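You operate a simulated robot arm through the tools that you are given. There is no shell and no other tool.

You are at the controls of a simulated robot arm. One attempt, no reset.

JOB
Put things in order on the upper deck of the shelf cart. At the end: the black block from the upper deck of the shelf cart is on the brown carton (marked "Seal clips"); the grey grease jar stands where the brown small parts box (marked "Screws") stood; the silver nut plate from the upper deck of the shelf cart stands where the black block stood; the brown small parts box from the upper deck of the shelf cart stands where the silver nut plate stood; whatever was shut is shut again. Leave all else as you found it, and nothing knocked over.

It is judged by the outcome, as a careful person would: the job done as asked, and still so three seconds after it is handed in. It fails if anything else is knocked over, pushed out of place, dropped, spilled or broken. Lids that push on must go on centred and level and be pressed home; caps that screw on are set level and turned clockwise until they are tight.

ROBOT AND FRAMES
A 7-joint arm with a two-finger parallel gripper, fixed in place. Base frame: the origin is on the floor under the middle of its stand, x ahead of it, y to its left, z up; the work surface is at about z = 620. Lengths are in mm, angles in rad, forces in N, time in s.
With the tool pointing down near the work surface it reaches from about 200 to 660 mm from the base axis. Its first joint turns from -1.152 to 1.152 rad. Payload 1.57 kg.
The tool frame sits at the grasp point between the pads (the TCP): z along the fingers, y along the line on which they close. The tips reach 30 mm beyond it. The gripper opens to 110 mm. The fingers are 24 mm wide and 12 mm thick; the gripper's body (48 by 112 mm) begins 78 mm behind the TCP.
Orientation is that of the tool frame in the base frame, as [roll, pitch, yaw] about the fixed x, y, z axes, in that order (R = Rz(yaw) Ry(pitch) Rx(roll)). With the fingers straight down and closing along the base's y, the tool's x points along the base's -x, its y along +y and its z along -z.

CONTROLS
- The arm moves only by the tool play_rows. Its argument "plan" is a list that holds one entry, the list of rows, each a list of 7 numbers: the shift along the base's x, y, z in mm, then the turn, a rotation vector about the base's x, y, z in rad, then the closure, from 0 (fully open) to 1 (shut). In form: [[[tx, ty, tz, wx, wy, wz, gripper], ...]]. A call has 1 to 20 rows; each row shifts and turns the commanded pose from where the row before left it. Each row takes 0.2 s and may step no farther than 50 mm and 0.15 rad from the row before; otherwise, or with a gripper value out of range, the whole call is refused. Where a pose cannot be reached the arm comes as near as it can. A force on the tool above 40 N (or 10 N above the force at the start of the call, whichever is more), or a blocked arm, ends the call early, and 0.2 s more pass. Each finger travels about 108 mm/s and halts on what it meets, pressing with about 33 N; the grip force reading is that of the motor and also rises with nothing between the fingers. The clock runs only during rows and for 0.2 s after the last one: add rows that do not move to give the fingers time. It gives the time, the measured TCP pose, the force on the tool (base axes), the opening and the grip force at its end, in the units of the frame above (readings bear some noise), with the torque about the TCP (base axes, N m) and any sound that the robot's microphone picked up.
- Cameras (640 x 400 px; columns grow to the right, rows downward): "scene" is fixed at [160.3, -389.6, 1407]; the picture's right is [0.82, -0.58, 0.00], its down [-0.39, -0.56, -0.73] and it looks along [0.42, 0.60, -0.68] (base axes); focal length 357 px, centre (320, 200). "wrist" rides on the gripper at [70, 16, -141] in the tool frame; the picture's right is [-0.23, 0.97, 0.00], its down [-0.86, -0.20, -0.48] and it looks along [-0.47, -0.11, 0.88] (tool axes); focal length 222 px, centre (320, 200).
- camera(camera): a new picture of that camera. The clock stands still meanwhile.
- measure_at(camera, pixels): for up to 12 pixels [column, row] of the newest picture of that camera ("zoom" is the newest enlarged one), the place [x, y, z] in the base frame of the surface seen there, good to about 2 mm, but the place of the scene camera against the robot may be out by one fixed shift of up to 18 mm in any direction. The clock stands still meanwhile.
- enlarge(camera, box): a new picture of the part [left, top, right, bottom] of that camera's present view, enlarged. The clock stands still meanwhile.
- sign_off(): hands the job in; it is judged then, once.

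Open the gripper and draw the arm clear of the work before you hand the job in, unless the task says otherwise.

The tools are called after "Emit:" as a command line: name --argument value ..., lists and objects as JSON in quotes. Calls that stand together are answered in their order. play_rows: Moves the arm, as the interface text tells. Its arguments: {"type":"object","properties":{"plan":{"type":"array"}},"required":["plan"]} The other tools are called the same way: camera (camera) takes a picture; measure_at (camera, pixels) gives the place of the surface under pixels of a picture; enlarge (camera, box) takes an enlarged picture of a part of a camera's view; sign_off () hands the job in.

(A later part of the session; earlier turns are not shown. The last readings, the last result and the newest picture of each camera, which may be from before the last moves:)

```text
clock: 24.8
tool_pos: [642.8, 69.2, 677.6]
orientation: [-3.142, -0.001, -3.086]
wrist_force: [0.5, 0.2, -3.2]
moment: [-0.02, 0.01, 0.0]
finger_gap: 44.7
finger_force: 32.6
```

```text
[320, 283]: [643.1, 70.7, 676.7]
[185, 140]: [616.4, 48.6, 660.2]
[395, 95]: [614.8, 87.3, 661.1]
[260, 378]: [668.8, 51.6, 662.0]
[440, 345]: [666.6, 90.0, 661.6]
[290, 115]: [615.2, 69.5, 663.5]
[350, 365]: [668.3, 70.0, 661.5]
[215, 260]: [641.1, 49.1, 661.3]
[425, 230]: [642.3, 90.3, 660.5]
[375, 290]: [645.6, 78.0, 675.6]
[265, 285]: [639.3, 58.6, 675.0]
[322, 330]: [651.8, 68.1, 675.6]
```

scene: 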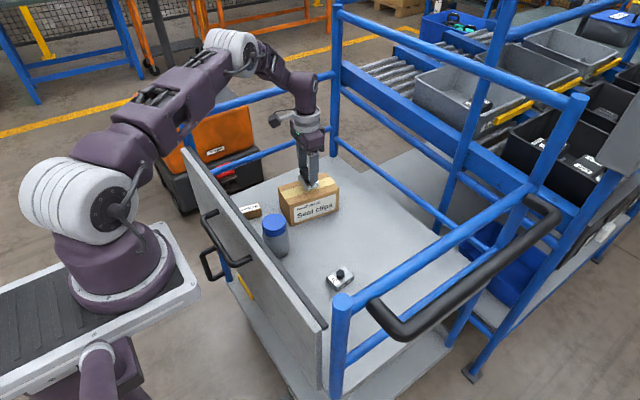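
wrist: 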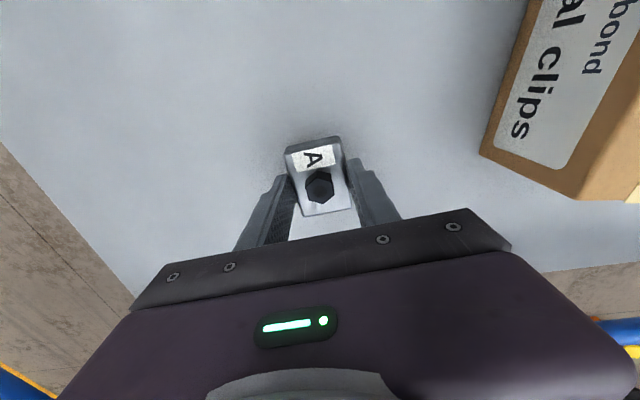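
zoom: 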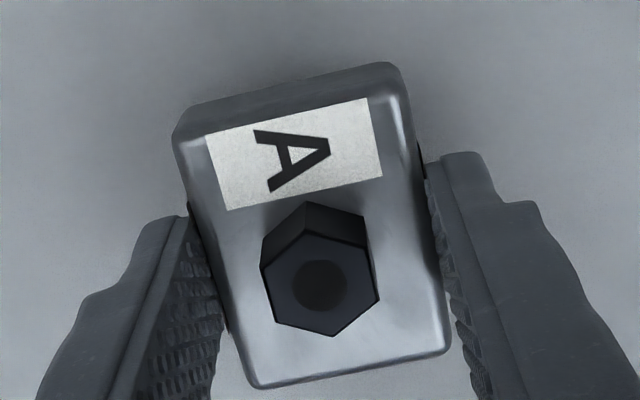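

The held plate's centre is at about (642,69.7), so I shift x by +2.5 and lower about 19 mm, then finish in small steps.

Emit:
play_rows --plan '[[[2.5, 0.3, -8, 0, 0, 0, 0.7], [0, 0, -7, 0, 0, 0, 0.7], [0, 0, -4, 0, 0, 0, 0.7], [0, 0, 0, 0, 0, 0, 0.7]]]'

Emit:
play_rows --plan '[[[0, 0, -1, 0, 0, 0, 0.7], [0, 0, 0, 0, 0, 0, 0.7]]]'

```text
clock: 25.8
tool_pos: [645.0, 69.6, 658.9]
orientation: [-3.141, -0.001, -3.086]
wrist_force: [0.2, 0.3, -2.4]
moment: [0.01, 0.0, 0.0]
finger_gap: 44.4
finger_force: 33.0
```

```text
clock: 26.4
tool_pos: [646.7, 70.3, 657.6]
orientation: [-3.141, -0.001, -3.084]
wrist_force: [-0.6, 0.5, -2.8]
moment: [0.04, 0.04, 0.04]
finger_gap: 44.8
finger_force: 33.5
```

Still hanging (about -2.8 N) at z≈657.6. I keep lowering by 1 mm until contact.

Emit:
play_rows --plan '[[[0, 0, -1, 0, 0, 0, 0.7], [0, 0, 0, 0, 0, 0, 0.7]]]'

Emit:
play_rows --plan '[[[0, 0, -0.7, 0, 0, 0, 0.7], [0, 0, 0, 0, 0, 0, 0.7]]]'

```text
clock: 27.0
tool_pos: [646.2, 69.9, 657.2]
orientation: [-3.142, -0.001, -3.086]
wrist_force: [-0.2, 0.1, -2.7]
moment: [0.04, 0.0, 0.0]
finger_gap: 44.5
finger_force: 33.1
```

```text
clock: 27.6
tool_pos: [646.3, 70.7, 657.4]
orientation: [-3.141, 0.0, -3.084]
wrist_force: [-0.6, -1.1, -3.3]
moment: [0.0, -0.02, 0.02]
finger_gap: 44.5
finger_force: 33.4
```

Still no contact. I continue with small steps.

Emit:
play_rows --plan '[[[0, 0, -0.8, 0, 0, 0, 0.7], [0, 0, 0, 0, 0, 0, 0.7]]]'

Emit:
play_rows --plan '[[[0, 0, -0.8, 0, 0, 0, 0.7], [0, 0, 0, 0, 0, 0, 0.7]]]'

```text
clock: 28.2
tool_pos: [646.4, 69.7, 657.5]
orientation: [3.141, 0.002, -3.085]
wrist_force: [-1.5, -3.1, 9.6]
moment: [-0.04, 0.38, 0.02]
finger_gap: 44.7
finger_force: 33.4
```

```text
clock: 28.8
tool_pos: [647.0, 70.3, 655.7]
orientation: [-3.141, 0.004, -3.086]
wrist_force: [-6.2, -2.0, 29.8]
moment: [-0.06, 0.21, 0.05]
finger_gap: 44.6
finger_force: 32.9
```

It has landed. Before releasing, I back off 1 mm and measure the plate once more for its centre.

Emit:
play_rows --plan '[[[0, 0, 1.0, 0, 0, 0, 0.7], [0, 0, 0, 0, 0, 0, 0.7]]]'

Emit:
enlarge --camera "wrist" --box '[270, 120, 370, 220]'

Emit:
measure_at --camera "zoom" --pixels '[[320, 283], [185, 140], [395, 95], [260, 378], [440, 345], [290, 115], [350, 365], [215, 260], [425, 230], [375, 290], [265, 285], [322, 330]]'

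```text
clock: 29.4
tool_pos: [646.1, 70.8, 656.7]
orientation: [3.141, 0.001, -3.086]
wrist_force: [-2.7, 3.6, 16.6]
moment: [0.14, -0.51, 0.1]
finger_gap: 44.6
finger_force: 33.4
```

```text
4.00 times, centred on (320, 170) of wrist
```

zoom: 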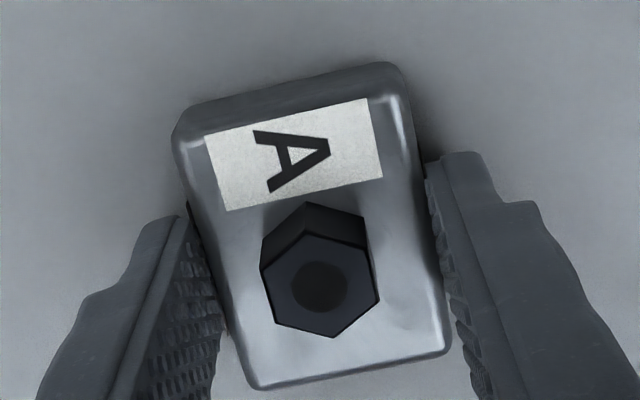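

```text
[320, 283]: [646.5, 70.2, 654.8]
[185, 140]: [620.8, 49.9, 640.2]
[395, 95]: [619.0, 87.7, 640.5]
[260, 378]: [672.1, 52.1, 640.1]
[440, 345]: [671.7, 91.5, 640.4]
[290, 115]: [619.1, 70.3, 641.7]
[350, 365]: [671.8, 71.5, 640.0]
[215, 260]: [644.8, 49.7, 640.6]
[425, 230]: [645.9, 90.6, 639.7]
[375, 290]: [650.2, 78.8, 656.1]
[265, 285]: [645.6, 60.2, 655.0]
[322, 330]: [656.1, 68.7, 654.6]
```

The plate's centre is at (645.8,70.3), within about 1.5 mm of the block's old place, with its top at 640, so it stands flat. I ease off, open and rise.

Emit:
play_rows --plan '[[[0, 0, 0.6, 0, 0, 0, 0.7], [0, 0, 0, 0, 0, 0, 0.55], [0, 0, 0, 0, 0, 0, 0.4], [0, 0, 0, 0, 0, 0, 0.2], [0, 0, 0, 0, 0, 0, 0.1], [0, 0, 20, 0, 0, 0, 0], [0, 0, 40, 0, 0, 0, 0], [0, 0, 45, 0, 0, 0, 0], [0, 0, 45, 0, 0, 0, 0], [0, 0, 0, 0, 0, 0, 0]]]'

Emit:
camera --camera "wrist"

Emit:
camera --camera "scene"

```text
clock: 31.6
tool_pos: [643.6, 68.3, 809.4]
orientation: [3.141, 0.001, -3.088]
wrist_force: [-0.2, -0.3, -0.4]
moment: [-0.03, 0.0, 0.02]
finger_gap: 109.8
finger_force: 0.0
```

```text
taken
```

wrist: 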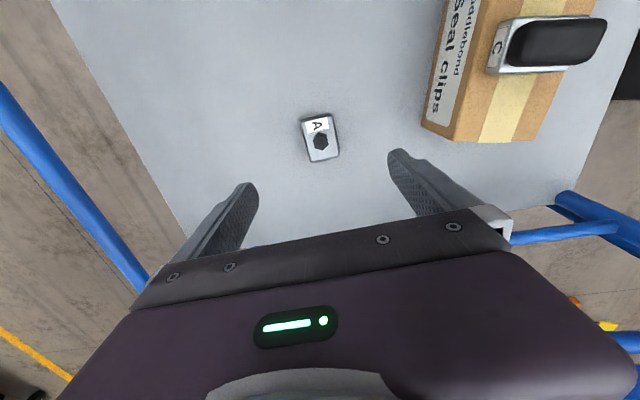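

```text
taken
```

scene: 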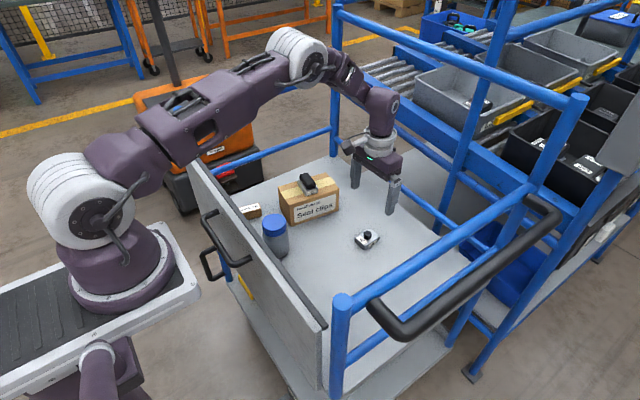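

The nut plate is done. Now the Screws box at about (424,352) near the panel: since the wrist camera housing sticks out toward the panel, I turn the tool +90° so the housing points to -y and the fingers close along x. I move up and over to it in small steps.

Emit:
play_rows --plan '[[[0, 0, 30, 0, 0, 0.1, 0], [-10, 10, 20, 0, 0, 0.12, 0], [-20, 26, 0, 0, 0, 0.125, 0], [-20, 26, 0, 0, 0, 0.125, 0], [-20, 26, 0, 0, 0, 0.125, 0], [-20, 26, 0, 0, 0, 0.125, 0], [-20, 26, 0, 0, 0, 0.125, 0], [-20, 26, 0, 0, 0, 0.125, 0], [-20, 26, 0, 0, 0, 0.125, 0], [-20, 26, 0, 0, 0, 0.125, 0], [-20, 26, 0, 0, 0, 0.125, 0], [-20, 26, 0, 0, 0, 0.125, 0], [-10, 13, 0, 0, 0, 0.05, 0], [0, 0, 0, 0, 0, 0, 0], [0, 0, 0, 0, 0, 0, 0]]]'

Emit:
camera --camera "wrist"

Emit:
camera --camera "scene"

```text
clock: 34.8
tool_pos: [424.0, 353.7, 857.1]
orientation: [-3.141, 0.001, -1.566]
wrist_force: [0.0, 0.0, 0.1]
moment: [-0.02, 0.01, 0.05]
finger_gap: 109.9
finger_force: 0.2
```

```text
taken
```

wrist: 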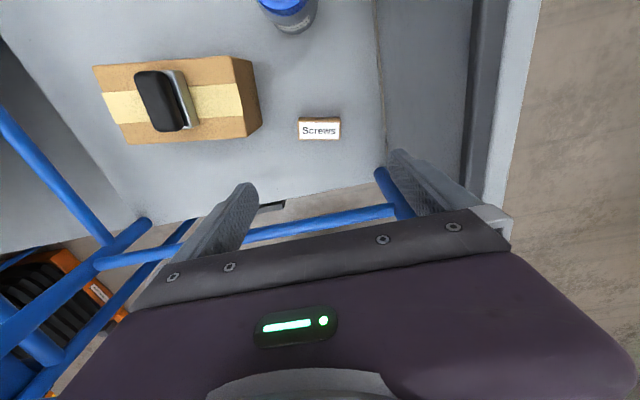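

```text
taken
```

scene: 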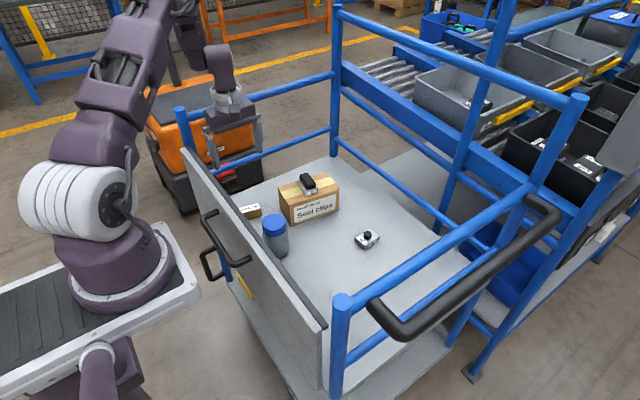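

The rotation worked (yaw -1.566), and the Screws box is at (319,128), square to the fingers. I enlarge and measure it.

Emit:
enlarge --camera "wrist" --box '[285, 105, 355, 149]'

Emit:
measure_at --camera "wrist" --pixels '[[300, 122], [339, 124], [299, 138], [338, 138], [319, 130], [301, 117], [339, 119], [297, 128], [342, 130], [319, 120], [319, 138], [319, 142]]'

```text
9.09 times, centred on (320, 127) of wrist
```

zoom: 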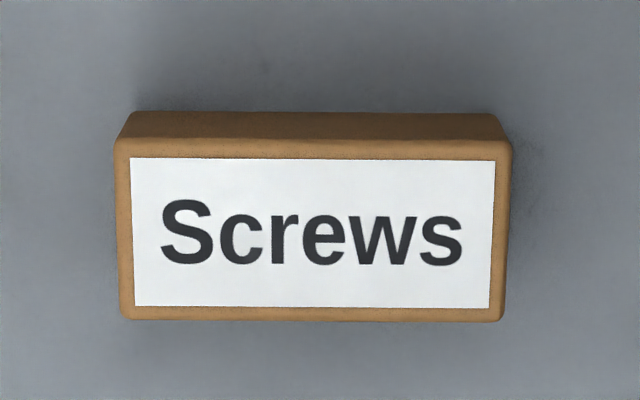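

```text
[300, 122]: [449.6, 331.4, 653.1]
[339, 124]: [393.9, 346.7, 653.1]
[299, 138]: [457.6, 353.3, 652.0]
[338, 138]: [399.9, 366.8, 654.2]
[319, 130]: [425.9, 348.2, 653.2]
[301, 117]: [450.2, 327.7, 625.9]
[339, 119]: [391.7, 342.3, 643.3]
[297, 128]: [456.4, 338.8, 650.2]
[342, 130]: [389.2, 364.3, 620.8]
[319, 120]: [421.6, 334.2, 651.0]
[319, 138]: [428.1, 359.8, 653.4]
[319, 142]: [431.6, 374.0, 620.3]
```

The box's long axis is turned about -14° relative to x. I measure the top-face corners on the zoom to get the exact centre, since the jar must go there.

Emit:
measure_at --camera "zoom" --pixels '[[125, 155], [500, 158], [130, 310], [495, 312], [315, 235], [315, 150], [315, 313], [122, 235], [503, 235], [118, 170], [508, 165], [310, 125]]'

```text
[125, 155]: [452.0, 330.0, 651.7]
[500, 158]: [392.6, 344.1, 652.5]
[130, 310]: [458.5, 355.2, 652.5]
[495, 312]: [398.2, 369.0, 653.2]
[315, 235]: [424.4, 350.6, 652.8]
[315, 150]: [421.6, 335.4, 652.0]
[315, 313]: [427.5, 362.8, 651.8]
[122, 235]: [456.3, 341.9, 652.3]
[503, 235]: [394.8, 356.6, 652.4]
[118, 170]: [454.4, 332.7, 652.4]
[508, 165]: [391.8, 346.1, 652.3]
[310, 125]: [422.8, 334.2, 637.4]
```

Box centre is (425.2,349.3), yaw about -13°, 64×29 mm with its top at 652.5. I turn -0.234, centre over it and go down to z≈740 for a check.

Emit:
play_rows --plan '[[[1, -2, -20, 0, 0, -0.117, 0], [0, -2, -30, 0, 0, -0.117, 0], [0, 0, -35, 0, 0, 0, 0], [0, 0, -32, 0, 0, 0, 0], [0, 0, 0, 0, 0, 0, 0], [0, 0, 0, 0, 0, 0, 0]]]'

Emit:
camera --camera "wrist"

Emit:
enlarge --camera "wrist" --box '[270, 110, 370, 190]'

Emit:
enlarge --camera "scene" --box '[190, 100, 330, 240]'

```text
clock: 36.2
tool_pos: [425.5, 350.6, 740.2]
orientation: [3.141, 0.002, -1.801]
wrist_force: [0.1, 0.5, 0.4]
moment: [-0.01, 0.03, 0.0]
finger_gap: 110.1
finger_force: 0.0
```

```text
taken
```

wrist: 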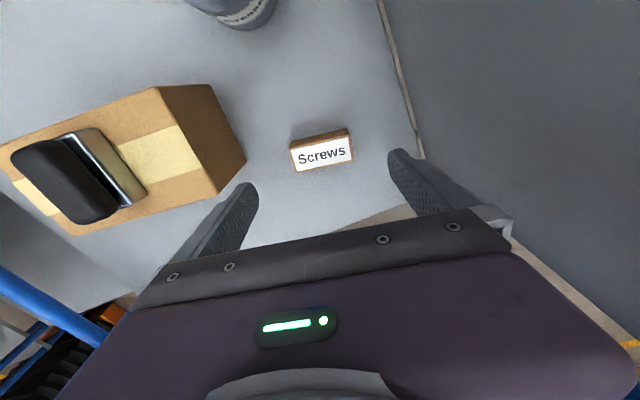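

```text
5.00 times, centred on (320, 150) of wrist
```

zoom: 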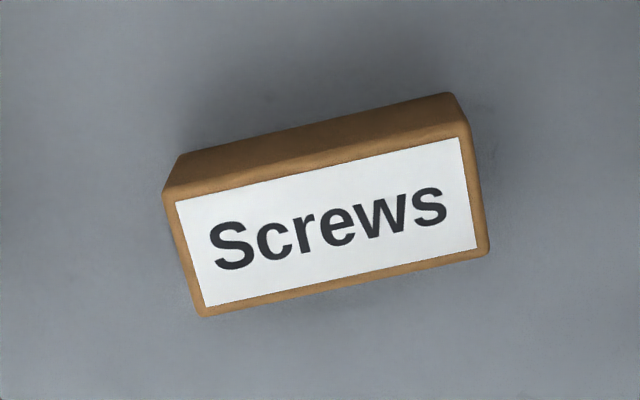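

```text
2.86 times, centred on (260, 170) of scene
```

zoom: 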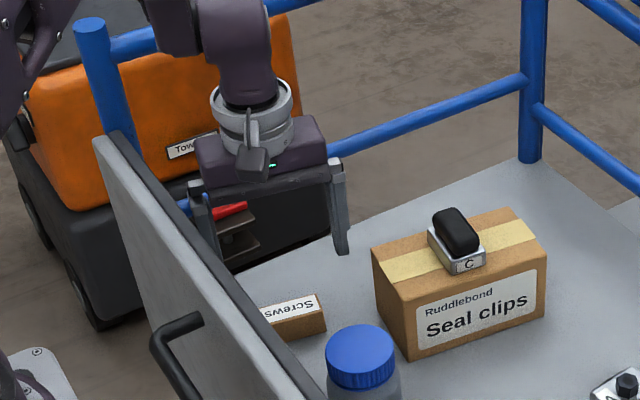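

The box lies centred between the fingers and the far finger clears the carton. I measure the box's corners again at this range.

Emit:
measure_at --camera "wrist" --pixels '[[291, 150], [348, 137], [297, 171], [352, 159], [322, 154], [320, 143.5], [325, 165], [294, 161], [350, 148]]'

```text
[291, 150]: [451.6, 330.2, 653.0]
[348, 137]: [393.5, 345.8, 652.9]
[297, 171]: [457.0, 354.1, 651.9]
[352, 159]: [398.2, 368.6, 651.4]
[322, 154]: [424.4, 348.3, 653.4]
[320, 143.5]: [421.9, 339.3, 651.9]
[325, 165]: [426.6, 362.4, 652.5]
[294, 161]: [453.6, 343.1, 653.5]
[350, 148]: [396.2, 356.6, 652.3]
```

Centre confirmed at (425.2,349.5). I descend to TCP z≈657.

Emit:
play_rows --plan '[[[0, -1, -30, 0, 0, 0, 0], [0, 0, -28, 0, 0, 0, 0], [0, 0, -15, 0, 0, 0, 0], [0, 0, -10, 0, 0, 0, 0], [0, 0, 0, 0, 0, 0, 0], [0, 0, 0, 0, 0, 0, 0]]]'

Emit:
camera --camera "wrist"

Emit:
enlarge --camera "scene" --box '[190, 100, 330, 240]'

```text
clock: 37.6
tool_pos: [429.3, 349.7, 657.5]
orientation: [-3.142, 0.0, -1.801]
wrist_force: [0.6, -0.9, 0.1]
moment: [-0.01, 0.01, 0.02]
finger_gap: 109.9
finger_force: 0.0
```

```text
taken
```

wrist: 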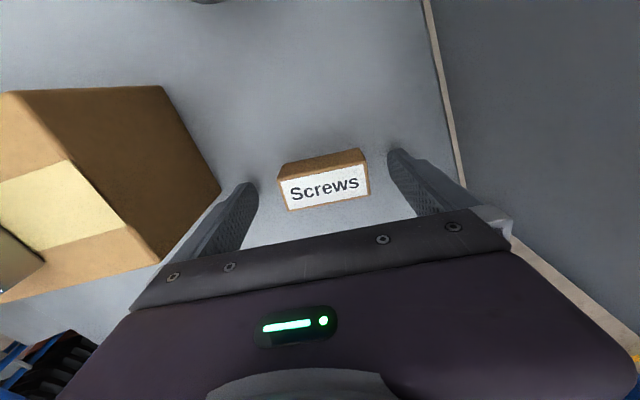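

```text
2.86 times, centred on (260, 170) of scene
```

zoom: 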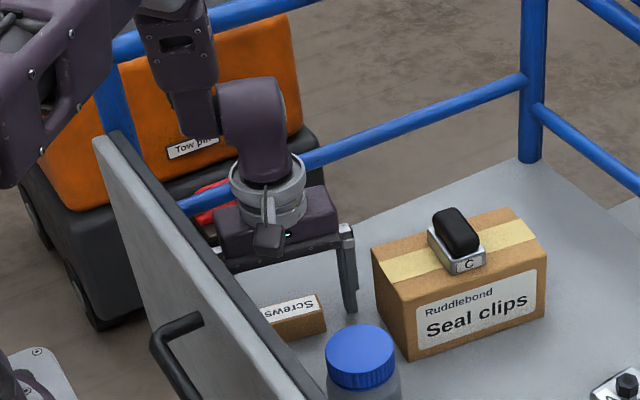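

The fingers straddle the box with clearance to the carton and panel. I close on it and lift 20 mm.

Emit:
play_rows --plan '[[[-2, 0, 0, 0, 0, 0, 0.2], [0, 0, 0, 0, 0, 0, 0.35], [0, 0, 0, 0, 0, 0, 0.48], [0, 0, 0, 0, 0, 0, 0.48], [0, 0, 0, 0, 0, 0, 0.48], [0, 0, 5, 0, 0, 0, 0.48], [0, 0, 15, 0, 0, 0, 0.48], [0, 0, 0, 0, 0, 0, 0.48]]]'

Emit:
camera --camera "wrist"

Emit:
enlarge --camera "scene" --box '[190, 100, 330, 240]'

```text
clock: 39.4
tool_pos: [425.8, 348.1, 674.8]
orientation: [3.141, 0.0, -1.801]
wrist_force: [-0.2, 0.3, 0.1]
moment: [0.01, -0.03, 0.0]
finger_gap: 65.0
finger_force: 33.0
```

```text
taken
```

wrist: 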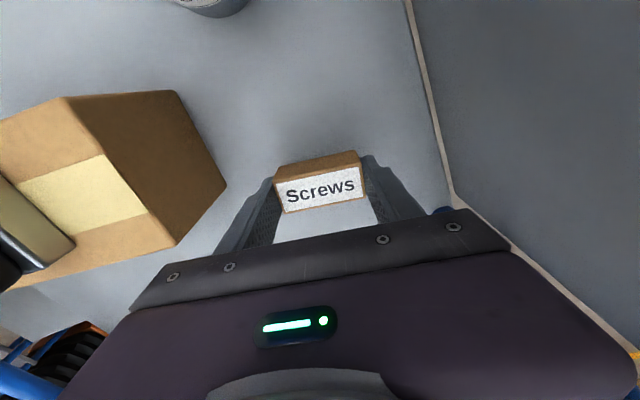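

```text
2.86 times, centred on (260, 170) of scene
```

zoom: 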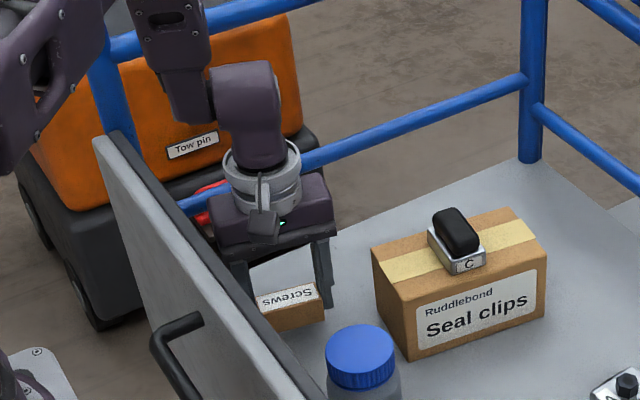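

The box is held (gap 65) and clear of the deck. I raise it above the jar's height and carry it to the nut plate's old place (505,9.7), turning +0.27 to line up as the plate did.

Emit:
play_rows --plan '[[[0, 0, 40, 0, 0, 0, 0.48], [0, 0, 45, 0, 0, 0, 0.48], [0, 0, 45, 0, 0, 0, 0.48], [5, -15, 10, 0, 0, 0, 0.48], [8, -34, 0, 0, 0, 0.03, 0.48], [8, -36, 0, 0, 0, 0.03, 0.48], [8, -36, 0, 0, 0, 0.03, 0.48], [8, -36, 0, 0, 0, 0.03, 0.48], [8, -36, 0, 0, 0, 0.03, 0.48], [8, -36, 0, 0, 0, 0.03, 0.48], [8, -36, 0, 0, 0, 0.03, 0.48], [8, -36, 0, 0, 0, 0.03, 0.48], [10, -37, 0, 0, 0, 0.03, 0.48], [0, 0, -30, 0, 0, 0, 0.48], [0, 0, -40, 0, 0, 0, 0.48], [0, 0, -35, 0, 0, 0, 0.48], [0, 0, 0, 0, 0, 0, 0.48], [0, 0, 0, 0, 0, 0, 0.48]]]'

Emit:
camera --camera "wrist"

Emit:
camera --camera "scene"

```text
clock: 43.2
tool_pos: [503.0, 9.0, 711.1]
orientation: [-3.141, 0.0, -1.531]
wrist_force: [-0.4, -0.2, -0.8]
moment: [0.01, 0.0, -0.01]
finger_gap: 65.1
finger_force: 33.4
```

```text
taken
```

wrist: 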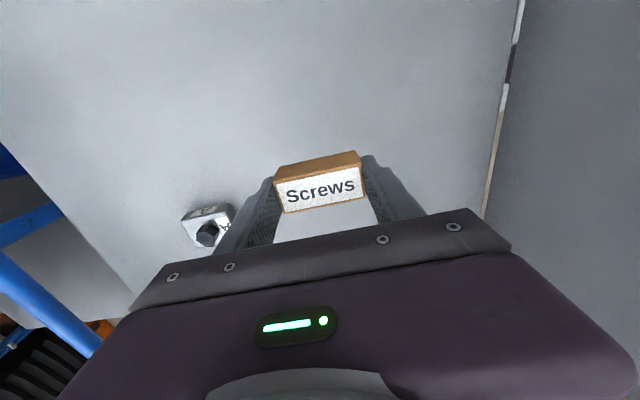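

```text
taken
```

scene: 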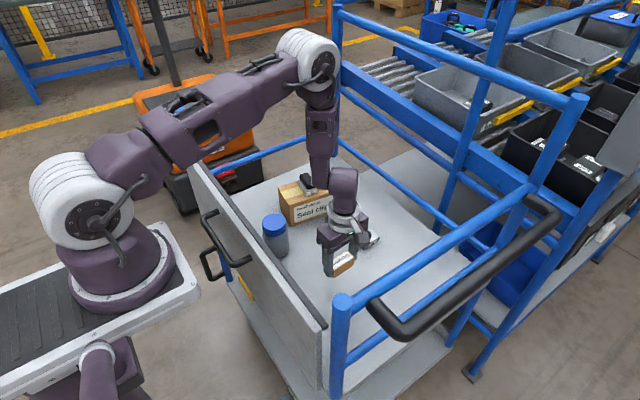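

The box hangs above the spot. I enlarge and measure the held box's top to centre it on (505,9.7).

Emit:
enlarge --camera "wrist" --box '[260, 140, 380, 220]'

Emit:
measure_at --camera "wrist" --pixels '[[277, 187], [358, 169], [286, 210], [365, 194], [320, 190], [318, 179], [325, 202], [318, 170]]'

```text
5.00 times, centred on (320, 180) of wrist
```

zoom: 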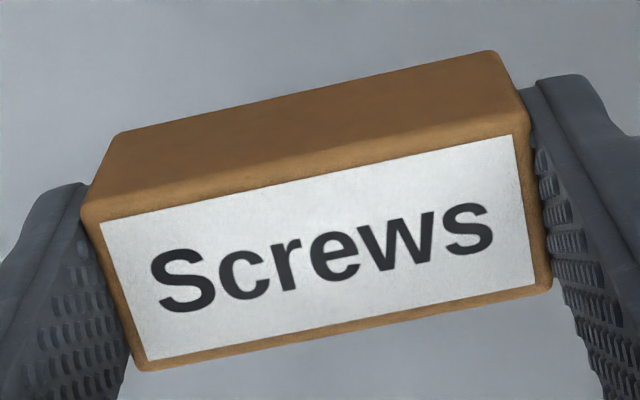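

```text
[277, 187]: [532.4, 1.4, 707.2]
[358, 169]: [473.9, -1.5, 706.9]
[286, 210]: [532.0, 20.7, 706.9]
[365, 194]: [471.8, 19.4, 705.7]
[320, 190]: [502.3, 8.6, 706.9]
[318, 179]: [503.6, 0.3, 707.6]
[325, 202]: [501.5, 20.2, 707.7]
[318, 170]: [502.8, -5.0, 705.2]
```

The held box's centre is at about (502.3,9.4), so I shift x by +2.7. I lower 51 mm and then finish in small steps.

Emit:
play_rows --plan '[[[2.7, 0.3, -20, 0, 0, 0, 0.48], [0, 0, -18, 0, 0, 0, 0.48], [0, 0, -10, 0, 0, 0, 0.48], [0, 0, -4, 0, 0, 0, 0.48], [0, 0, 0, 0, 0, 0, 0.48]]]'

Emit:
play_rows --plan '[[[0, 0, -1, 0, 0, 0, 0.48], [0, 0, 0, 0, 0, 0, 0.48]]]'

Emit:
play_rows --plan '[[[0, 0, -0.8, 0, 0, 0, 0.48], [0, 0, 0, 0, 0, 0, 0.48]]]'

```text
clock: 44.4
tool_pos: [505.3, 10.5, 657.7]
orientation: [3.141, -0.001, -1.533]
wrist_force: [-0.4, 0.2, -0.3]
moment: [0.0, 0.01, -0.01]
finger_gap: 65.0
finger_force: 32.6
```

```text
clock: 45.0
tool_pos: [507.4, 11.3, 657.8]
orientation: [3.141, 0.0, -1.529]
wrist_force: [-1.1, 0.1, -0.7]
moment: [0.0, 0.01, -0.01]
finger_gap: 64.7
finger_force: 32.8
```

```text
clock: 45.6
tool_pos: [507.4, 11.2, 656.0]
orientation: [3.141, 0.001, -1.529]
wrist_force: [-0.9, 0.2, 2.3]
moment: [-0.01, -0.01, -0.01]
finger_gap: 65.4
finger_force: 32.5
```

Light contact begins (+2.3 N). I check the box's position in the picture before releasing.

Emit:
play_rows --plan '[[[0, 0, -0.5, 0, 0, 0, 0.48], [0, 0, 0, 0, 0, 0, 0.48]]]'

Emit:
camera --camera "wrist"

Emit:
measure_at --camera "wrist" --pixels '[[277, 187], [358, 169], [286, 210], [365, 194], [320, 190], [318, 175], [325, 204], [318, 170]]'

```text
clock: 46.2
tool_pos: [506.6, 11.4, 656.7]
orientation: [-3.141, 0.0, -1.531]
wrist_force: [-5.0, 3.4, 21.3]
moment: [0.08, 0.24, 0.02]
finger_gap: 65.2
finger_force: 32.8
```

```text
taken
```

wrist: 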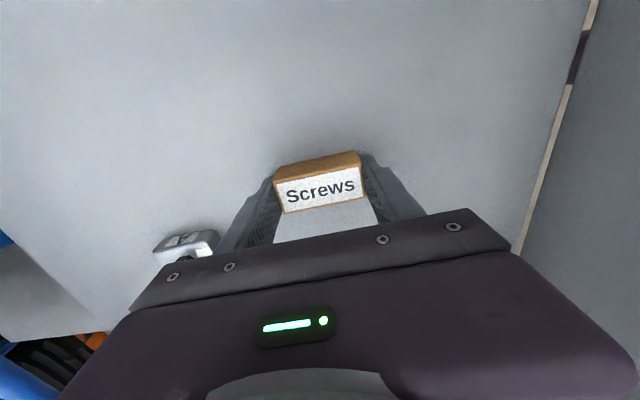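

```text
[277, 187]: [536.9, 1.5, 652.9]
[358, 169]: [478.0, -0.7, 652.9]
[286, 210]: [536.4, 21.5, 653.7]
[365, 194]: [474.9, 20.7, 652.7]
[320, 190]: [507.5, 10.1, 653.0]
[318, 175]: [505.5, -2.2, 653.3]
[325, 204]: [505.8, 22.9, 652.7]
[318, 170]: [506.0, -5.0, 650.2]
```

The box stands flat (top 653) with its centre at about (506,10). I ease off, open and rise.

Emit:
play_rows --plan '[[[0, 0, 0.6, 0, 0, 0, 0.48], [0, 0, 0, 0, 0, 0, 0.4], [0, 0, 0, 0, 0, 0, 0.25], [0, 0, 0, 0, 0, 0, 0.1], [0, 0, 0, 0, 0, 0, 0.1], [0, 0, 20, 0, 0, 0, 0.1], [0, 0, 40, 0, 0, 0, 0], [0, 0, 45, 0, 0, 0, 0], [0, 0, 45, 0, 0, 0, 0], [0, 0, 0, 0, 0, 0, 0]]]'

Emit:
camera --camera "wrist"

Emit:
camera --camera "scene"

```text
clock: 48.4
tool_pos: [506.4, 12.5, 806.7]
orientation: [-3.141, 0.001, -1.531]
wrist_force: [-0.3, -0.4, 0.4]
moment: [-0.02, 0.02, 0.03]
finger_gap: 109.8
finger_force: 0.1
```

```text
taken
```

wrist: 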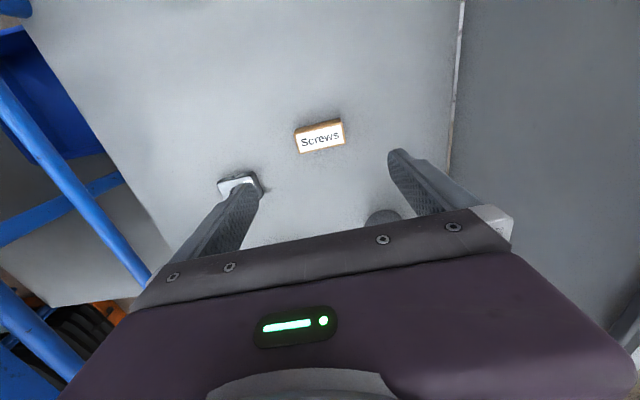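

```text
taken
```

scene: 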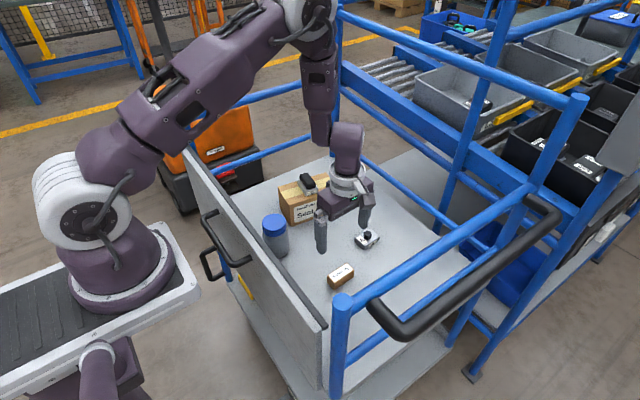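

The box is set down cleanly. Now I go above the jar near (432,188) at z≈870 to look at it.

Emit:
play_rows --plan '[[[0, 0, 35, 0, 0, 0, 0], [-10, 25, 28, 0, 0, 0, 0], [-16, 38, 0, 0, 0, 0, 0], [-16, 38, 0, 0, 0, 0, 0], [-16, 38, 0, 0, 0, 0, 0], [-16, 36, 0, 0, 0, 0, 0], [0, 0, 0, 0, 0, 0, 0], [0, 0, 0, 0, 0, 0, 0]]]'

Emit:
camera --camera "wrist"

Emit:
enlarge --camera "wrist" --box '[270, 90, 370, 190]'

```text
clock: 50.2
tool_pos: [434.7, 188.1, 869.0]
orientation: [-3.141, 0.0, -1.531]
wrist_force: [0.1, 0.2, 0.2]
moment: [-0.01, 0.01, 0.01]
finger_gap: 109.9
finger_force: 0.1
```

```text
taken
```

wrist: 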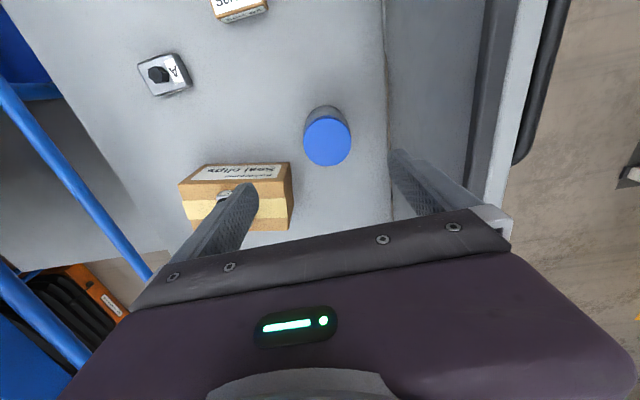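

```text
4.00 times, centred on (320, 140) of wrist
```

zoom: 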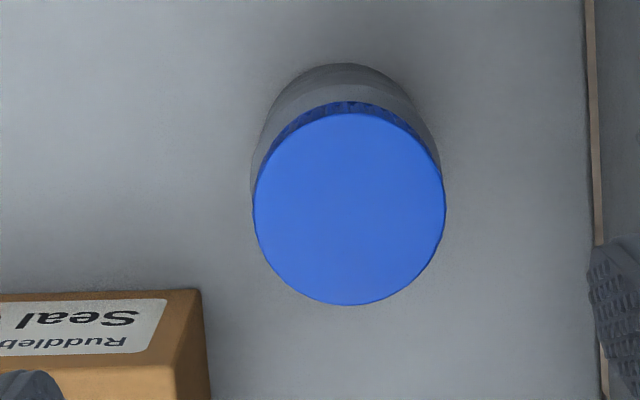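

The jar lid is at zoom (350,207). I measure its rim points for the centre and diameter, plus the body and the deck in front.

Emit:
measure_at --camera "zoom" --pixels '[[257, 207], [442, 200], [345, 116], [355, 301], [350, 207], [285, 140], [415, 140], [290, 275], [415, 270], [340, 70], [262, 150], [434, 140]]'

Emit:
measure_at --camera "wrist" --pixels '[[386, 120], [392, 190], [395, 60], [480, 100], [290, 200], [292, 165], [245, 200], [380, 150]]'

```text
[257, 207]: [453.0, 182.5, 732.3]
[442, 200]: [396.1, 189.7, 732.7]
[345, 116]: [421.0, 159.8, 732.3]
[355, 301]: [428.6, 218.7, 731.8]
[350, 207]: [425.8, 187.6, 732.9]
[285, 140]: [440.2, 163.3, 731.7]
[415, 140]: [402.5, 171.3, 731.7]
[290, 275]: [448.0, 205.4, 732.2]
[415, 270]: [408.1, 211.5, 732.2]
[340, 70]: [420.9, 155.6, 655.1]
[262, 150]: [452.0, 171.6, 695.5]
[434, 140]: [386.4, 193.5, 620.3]
```

```text
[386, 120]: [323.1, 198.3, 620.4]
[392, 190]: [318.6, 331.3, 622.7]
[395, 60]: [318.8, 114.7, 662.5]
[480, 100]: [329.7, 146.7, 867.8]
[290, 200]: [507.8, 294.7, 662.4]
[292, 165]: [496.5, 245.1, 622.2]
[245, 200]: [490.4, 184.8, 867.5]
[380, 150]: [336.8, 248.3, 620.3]
```

The lid's centre is (424.8,189), diameter about 60 mm, with the body about 65 mm. I centre on it and descend in stages to TCP z≈672, so the pads hold the body below the lid and the palm stays about 18 mm above it.

Emit:
play_rows --plan '[[[-10, 1, -20, 0, 0, 0, 0], [0, 0, -40, 0, 0, 0, 0], [0, 0, -30, 0, 0, 0, 0], [0, 0, 0, 0, 0, 0, 0], [0, 0, 0, 0, 0, 0, 0]]]'

Emit:
play_rows --plan '[[[0, 0, 0, 0, 0, 0, 0]]]'

Emit:
camera --camera "wrist"

Emit:
enlarge --camera "scene" --box '[190, 140, 350, 280]'

```text
clock: 51.4
tool_pos: [422.7, 187.6, 780.0]
orientation: [3.141, -0.001, -1.532]
wrist_force: [0.7, -0.4, -0.7]
moment: [-0.02, 0.01, 0.0]
finger_gap: 109.8
finger_force: 0.1
```

```text
clock: 51.8
tool_pos: [422.4, 185.8, 778.8]
orientation: [3.14, 0.001, -1.529]
wrist_force: [0.1, 0.4, 0.1]
moment: [-0.02, -0.01, 0.01]
finger_gap: 110.2
finger_force: 0.0
```

```text
taken
```

wrist: 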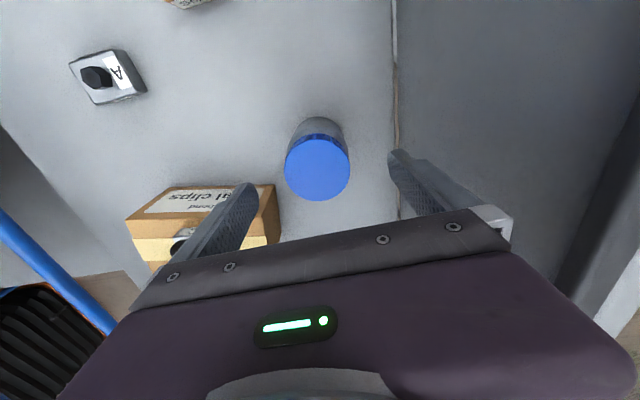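

```text
2.86 times, centred on (270, 210) of scene
```

zoom: 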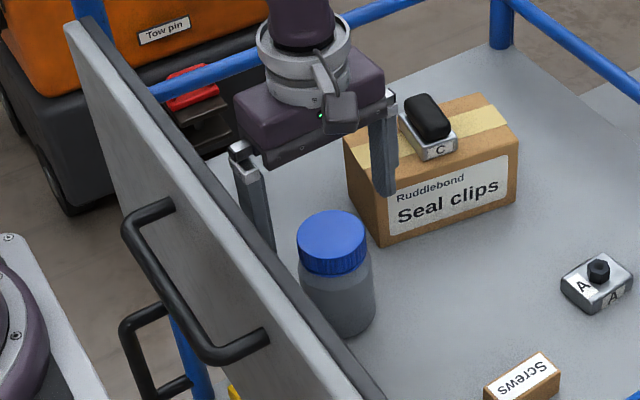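

The lid is now at about (317,168) in the wrist view. I measure its rim again at this range.

Emit:
measure_at --camera "wrist" --pixels '[[286, 167], [348, 164], [316, 136], [319, 200], [317, 168], [295, 145], [338, 144], [297, 190], [340, 188]]'

```text
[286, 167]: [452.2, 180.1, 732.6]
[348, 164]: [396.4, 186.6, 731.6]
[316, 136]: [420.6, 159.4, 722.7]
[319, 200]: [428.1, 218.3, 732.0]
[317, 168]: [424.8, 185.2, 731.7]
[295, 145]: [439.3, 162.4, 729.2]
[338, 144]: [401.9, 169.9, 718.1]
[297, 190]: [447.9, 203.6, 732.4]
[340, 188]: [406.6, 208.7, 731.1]
```

Centre still (424.8,188.8), so I shift +2,+2 and descend to z≈672 with slow final steps.

Emit:
play_rows --plan '[[[2, 2, -25, 0, 0, 0, 0], [0, 0, -30, 0, 0, 0, 0], [0, 0, -25, 0, 0, 0, 0], [0, 0, -17, 0, 0, 0, 0], [0, 0, -10, 0, 0, 0, 0], [0, 0, 0, 0, 0, 0, 0], [0, 0, 0, 0, 0, 0, 0]]]'

Emit:
camera --camera "wrist"

Emit:
enlarge --camera "scene" --box '[190, 140, 350, 280]'

```text
clock: 53.4
tool_pos: [424.0, 189.5, 673.1]
orientation: [3.141, 0.001, -1.531]
wrist_force: [-0.1, -0.3, -0.3]
moment: [0.0, 0.0, 0.01]
finger_gap: 109.7
finger_force: 0.0
```

```text
taken
```

wrist: 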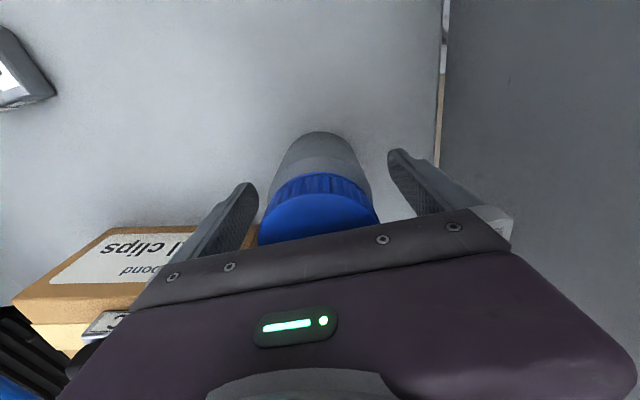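

```text
2.86 times, centred on (270, 210) of scene
```

zoom: 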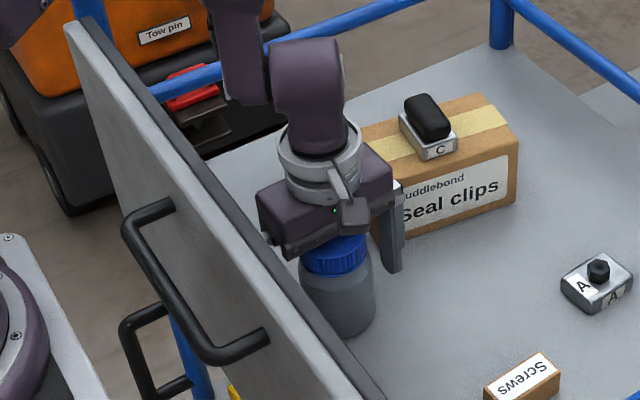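

The fingers straddle the jar body evenly. I close gently and check the gap.

Emit:
play_rows --plan '[[[0, 0, 0, 0, 0, 0, 0.15], [0, 0, 0, 0, 0, 0, 0.28], [0, 0, 0, 0, 0, 0, 0.38], [0, 0, 0, 0, 0, 0, 0.46], [0, 0, 0, 0, 0, 0, 0.5], [0, 0, 0, 0, 0, 0, 0.5], [0, 0, 0, 0, 0, 0, 0.5]]]'

Emit:
camera --camera "wrist"

```text
clock: 55.0
tool_pos: [425.7, 189.2, 672.8]
orientation: [-3.141, 0.0, -1.53]
wrist_force: [-0.3, -0.2, 0.8]
moment: [0.01, 0.01, -0.02]
finger_gap: 66.9
finger_force: 32.9
```

```text
taken
```

wrist: 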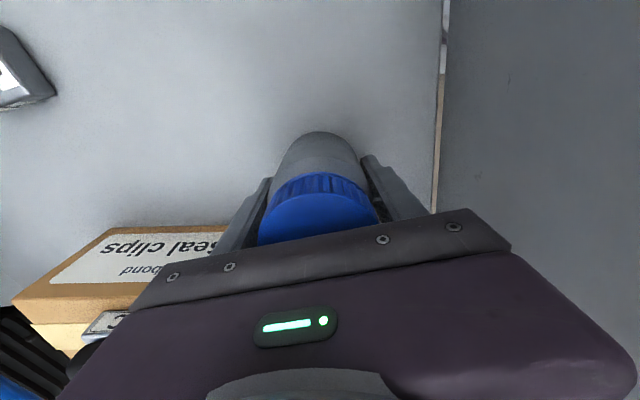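

Gripped at 66.9 mm. I lift 20 mm and check it is held.

Emit:
play_rows --plan '[[[0, 0, 3, 0, 0, 0, 0.5], [0, 0, 7, 0, 0, 0, 0.5], [0, 0, 10, 0, 0, 0, 0.5], [0, 0, 0, 0, 0, 0, 0.5], [0, 0, 0, 0, 0, 0, 0.5]]]'

Emit:
camera --camera "wrist"

Emit:
enlarge --camera "scene" --box '[190, 140, 350, 280]'

```text
clock: 56.2
tool_pos: [425.3, 187.9, 692.8]
orientation: [-3.141, -0.001, -1.531]
wrist_force: [-0.6, -1.2, -3.0]
moment: [-0.01, 0.04, -0.03]
finger_gap: 67.2
finger_force: 33.0
```

```text
taken
```

wrist: 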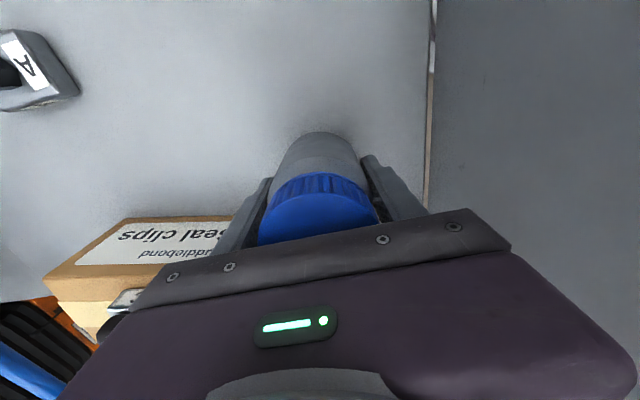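

```text
2.86 times, centred on (270, 210) of scene
```

zoom: 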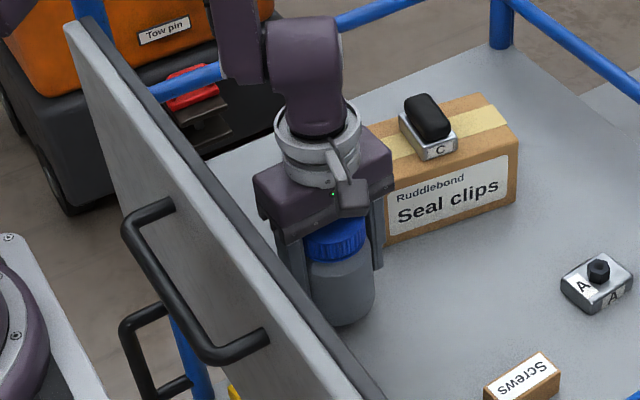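

The jar is held firmly (about 3 N). I carry it +161 mm in y, 20–30 mm above the deck, to the Screws box's old place (425.2,349.5).

Emit:
play_rows --plan '[[[0, 5, 8, 0, 0, 0, 0.5], [0, 18, 0, 0, 0, 0, 0.5], [0, 26, 0, 0, 0, 0, 0.5], [0, 28, 0, 0, 0, 0, 0.5], [0, 28, 0, 0, 0, 0, 0.5], [0, 26, 0, 0, 0, 0, 0.5], [0, 18, 0, 0, 0, 0, 0.5], [0, 12, 0, 0, 0, 0, 0.5], [0, 0, 0, 0, 0, 0, 0.5], [0, 0, 0, 0, 0, 0, 0.5], [0, 0, 0, 0, 0, 0, 0.5]]]'

Emit:
play_rows --plan '[[[0, 0, 0, 0, 0, 0, 0.5]]]'

Emit:
play_rows --plan '[[[0, 0, 0, 0, 0, 0, 0.5]]]'

Emit:
camera --camera "wrist"

Emit:
enlarge --camera "scene" --box '[170, 100, 350, 260]'

```text
clock: 58.6
tool_pos: [423.2, 349.1, 701.1]
orientation: [3.141, -0.001, -1.531]
wrist_force: [-0.3, -0.2, -2.9]
moment: [0.02, 0.01, 0.0]
finger_gap: 67.1
finger_force: 32.6
```

```text
clock: 59.0
tool_pos: [424.4, 350.0, 700.1]
orientation: [3.141, 0.0, -1.531]
wrist_force: [0.3, 0.4, -3.2]
moment: [0.03, 0.0, 0.01]
finger_gap: 67.1
finger_force: 32.6
```

```text
clock: 59.4
tool_pos: [424.2, 349.3, 700.9]
orientation: [-3.14, 0.002, -1.53]
wrist_force: [0.9, -0.7, -3.1]
moment: [-0.02, 0.02, 0.0]
finger_gap: 67.4
finger_force: 33.0
```

```text
taken
```

wrist: 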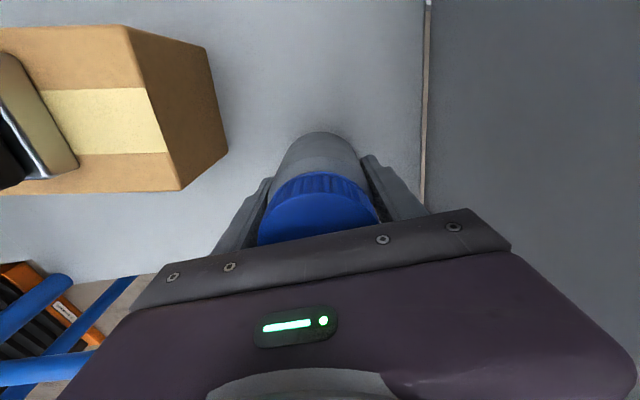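

```text
2.50 times, centred on (260, 180) of scene
```

zoom: 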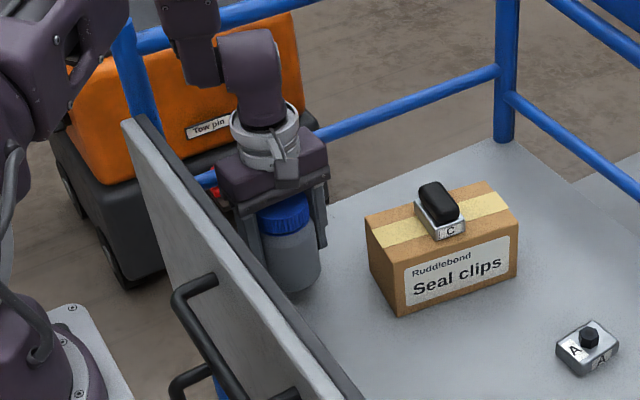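

The readings average (424,349.5,700.7). I shift x by +1 and lower 25 mm, then finish in 1 mm steps.

Emit:
play_rows --plan '[[[1, 0, -8, 0, 0, 0, 0.5], [0, 0, -8, 0, 0, 0, 0.5], [0, 0, -6, 0, 0, 0, 0.5], [0, 0, -3, 0, 0, 0, 0.5], [0, 0, 0, 0, 0, 0, 0.5]]]'

Emit:
play_rows --plan '[[[0, 0, -1, 0, 0, 0, 0.5], [0, 0, 0, 0, 0, 0, 0.5]]]'

Emit:
play_rows --plan '[[[0, 0, -0.8, 0, 0, 0, 0.5], [0, 0, 0, 0, 0, 0, 0.5]]]'

```text
clock: 60.6
tool_pos: [426.8, 349.1, 676.1]
orientation: [3.141, 0.001, -1.53]
wrist_force: [-0.4, 0.4, -4.3]
moment: [0.01, -0.02, 0.02]
finger_gap: 67.3
finger_force: 32.9
```

```text
clock: 61.2
tool_pos: [427.0, 348.9, 674.5]
orientation: [-3.141, 0.0, -1.53]
wrist_force: [-1.0, -0.3, -3.2]
moment: [0.01, -0.01, -0.01]
finger_gap: 66.8
finger_force: 33.3
```

```text
clock: 61.8
tool_pos: [425.6, 346.6, 675.2]
orientation: [3.14, 0.001, -1.529]
wrist_force: [-0.2, -1.0, -4.2]
moment: [0.01, 0.01, -0.01]
finger_gap: 67.2
finger_force: 32.5
```

Still hanging. I continue lowering in small steps.

Emit:
play_rows --plan '[[[0, 0, -0.8, 0, 0, 0, 0.5], [0, 0, 0, 0, 0, 0, 0.5]]]'

Emit:
play_rows --plan '[[[0, 0, -0.7, 0, 0, 0, 0.5], [0, 0, 0, 0, 0, 0, 0.5]]]'

```text
clock: 62.4
tool_pos: [426.9, 348.7, 673.3]
orientation: [3.141, 0.001, -1.53]
wrist_force: [0.3, -0.8, -3.3]
moment: [0.0, -0.01, 0.02]
finger_gap: 66.9
finger_force: 33.2
```

```text
clock: 63.0
tool_pos: [426.9, 348.5, 672.4]
orientation: [-3.141, 0.001, -1.53]
wrist_force: [-0.7, 0.2, -2.5]
moment: [0.03, -0.01, 0.0]
finger_gap: 66.9
finger_force: 33.5
```

The tool is at z≈672.4 and nearly touching. Two more small steps.

Emit:
play_rows --plan '[[[0, 0, -0.6, 0, 0, 0, 0.5], [0, 0, 0, 0, 0, 0, 0.5]]]'

Emit:
play_rows --plan '[[[0, 0, -0.5, 0, 0, 0, 0.5], [0, 0, 0, 0, 0, 0, 0.5]]]'

```text
clock: 63.6
tool_pos: [426.8, 347.7, 673.3]
orientation: [-3.141, 0.001, -1.53]
wrist_force: [-3.0, -1.7, 7.2]
moment: [-0.09, 0.19, 0.04]
finger_gap: 67.1
finger_force: 32.8
```

```text
clock: 64.2
tool_pos: [427.3, 347.8, 673.1]
orientation: [3.141, -0.001, -1.532]
wrist_force: [-4.5, -3.2, 16.4]
moment: [-0.2, 0.01, 0.07]
finger_gap: 66.9
finger_force: 33.2
```

It has touched down. Before releasing I check where the jar is by measuring the visible front of the lid and body.

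Emit:
camera --camera "wrist"

Emit:
measure_at --camera "wrist" --pixels '[[300, 205], [318, 195], [335, 197], [264, 220], [374, 205], [320, 220], [290, 203], [318, 225], [280, 208], [355, 200], [350, 215]]'

```text
taken
```

wrist: 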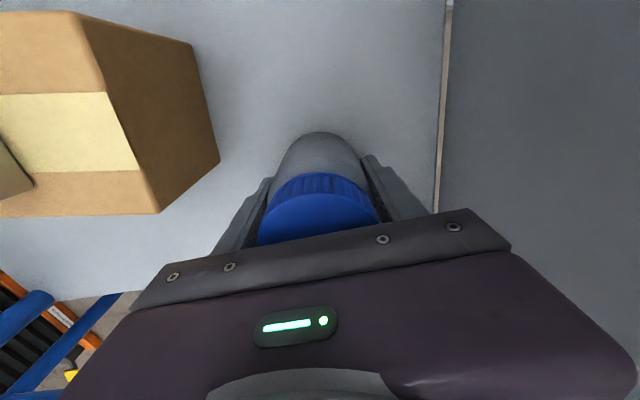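

```text
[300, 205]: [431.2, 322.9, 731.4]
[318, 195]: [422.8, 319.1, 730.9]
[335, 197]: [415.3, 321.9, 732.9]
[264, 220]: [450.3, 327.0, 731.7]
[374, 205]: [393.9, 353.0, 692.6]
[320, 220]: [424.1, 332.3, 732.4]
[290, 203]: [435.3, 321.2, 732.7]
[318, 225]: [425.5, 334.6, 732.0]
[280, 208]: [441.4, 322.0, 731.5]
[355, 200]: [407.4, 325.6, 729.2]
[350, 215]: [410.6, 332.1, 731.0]
```

The jar's centre reads about (427,348.7), within about 2 mm of the box's old place, and it is level (lid at 731–732). I ease off, open evenly and rise straight up.

Emit:
play_rows --plan '[[[0, 0, 0.7, 0, 0, 0, 0.5], [0, 0, 0, 0, 0, 0, 0.38], [0, 0, 0, 0, 0, 0, 0.3], [0, 0, 0, 0, 0, 0, 0.2], [0, 0, 0, 0, 0, 0, 0.12], [0, 0, 0, 0, 0, 0, 0.12], [0, 0, 20, 0, 0, 0, 0.1], [0, 0, 35, 0, 0, 0, 0.1], [0, 0, 40, 0, 0, 0, 0.1], [0, 0, 45, 0, 0, 0, 0.1], [0, 0, 45, 0, 0, 0, 0.0], [0, 0, 0, 0, 0, 0, 0.0]]]'

Emit:
camera --camera "wrist"

Emit:
camera --camera "scene"

```text
clock: 66.8
tool_pos: [425.5, 346.7, 859.8]
orientation: [3.141, -0.001, -1.531]
wrist_force: [0.0, 0.4, 0.1]
moment: [0.02, 0.0, -0.03]
finger_gap: 109.7
finger_force: 0.0
```

```text
taken
```

wrist: 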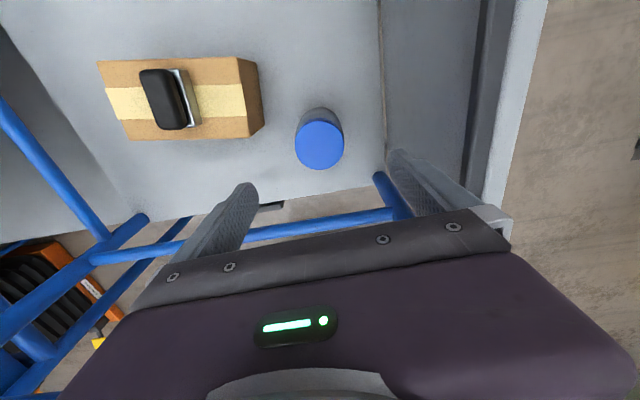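

```text
taken
```

scene: 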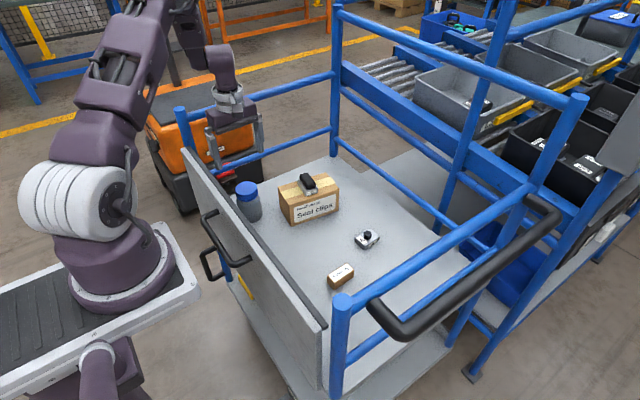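

The jar stands upright. I measure its lid from here, and look at the whole deck enlarged to check that nothing else has shifted.

Emit:
measure_at --camera "wrist" --pixels '[[297, 144], [342, 143], [319, 121], [320, 167], [320, 144]]'

Emit:
measure_at --camera "scene" --pixels '[[290, 205], [291, 222], [338, 209], [323, 174], [329, 177], [283, 185], [309, 183], [368, 237], [341, 272], [247, 190]]'

Emit:
enlarge --camera "scene" --box '[220, 150, 400, 300]'

```text
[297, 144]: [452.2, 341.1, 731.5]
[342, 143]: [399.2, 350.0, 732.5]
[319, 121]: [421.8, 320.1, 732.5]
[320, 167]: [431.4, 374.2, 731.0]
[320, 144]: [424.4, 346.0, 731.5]
```

```text
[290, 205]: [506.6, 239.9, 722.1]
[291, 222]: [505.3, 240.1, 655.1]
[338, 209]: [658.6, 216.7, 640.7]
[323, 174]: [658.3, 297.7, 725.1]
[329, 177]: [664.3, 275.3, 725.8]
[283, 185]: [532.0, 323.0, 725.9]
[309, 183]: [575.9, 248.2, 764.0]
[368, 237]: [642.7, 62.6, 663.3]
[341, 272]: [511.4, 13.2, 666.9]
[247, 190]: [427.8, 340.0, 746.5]
```

```text
2.67 times, centred on (310, 225) of scene
```

zoom: 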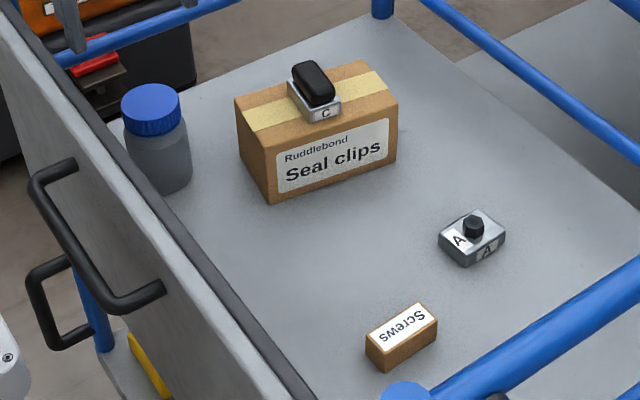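

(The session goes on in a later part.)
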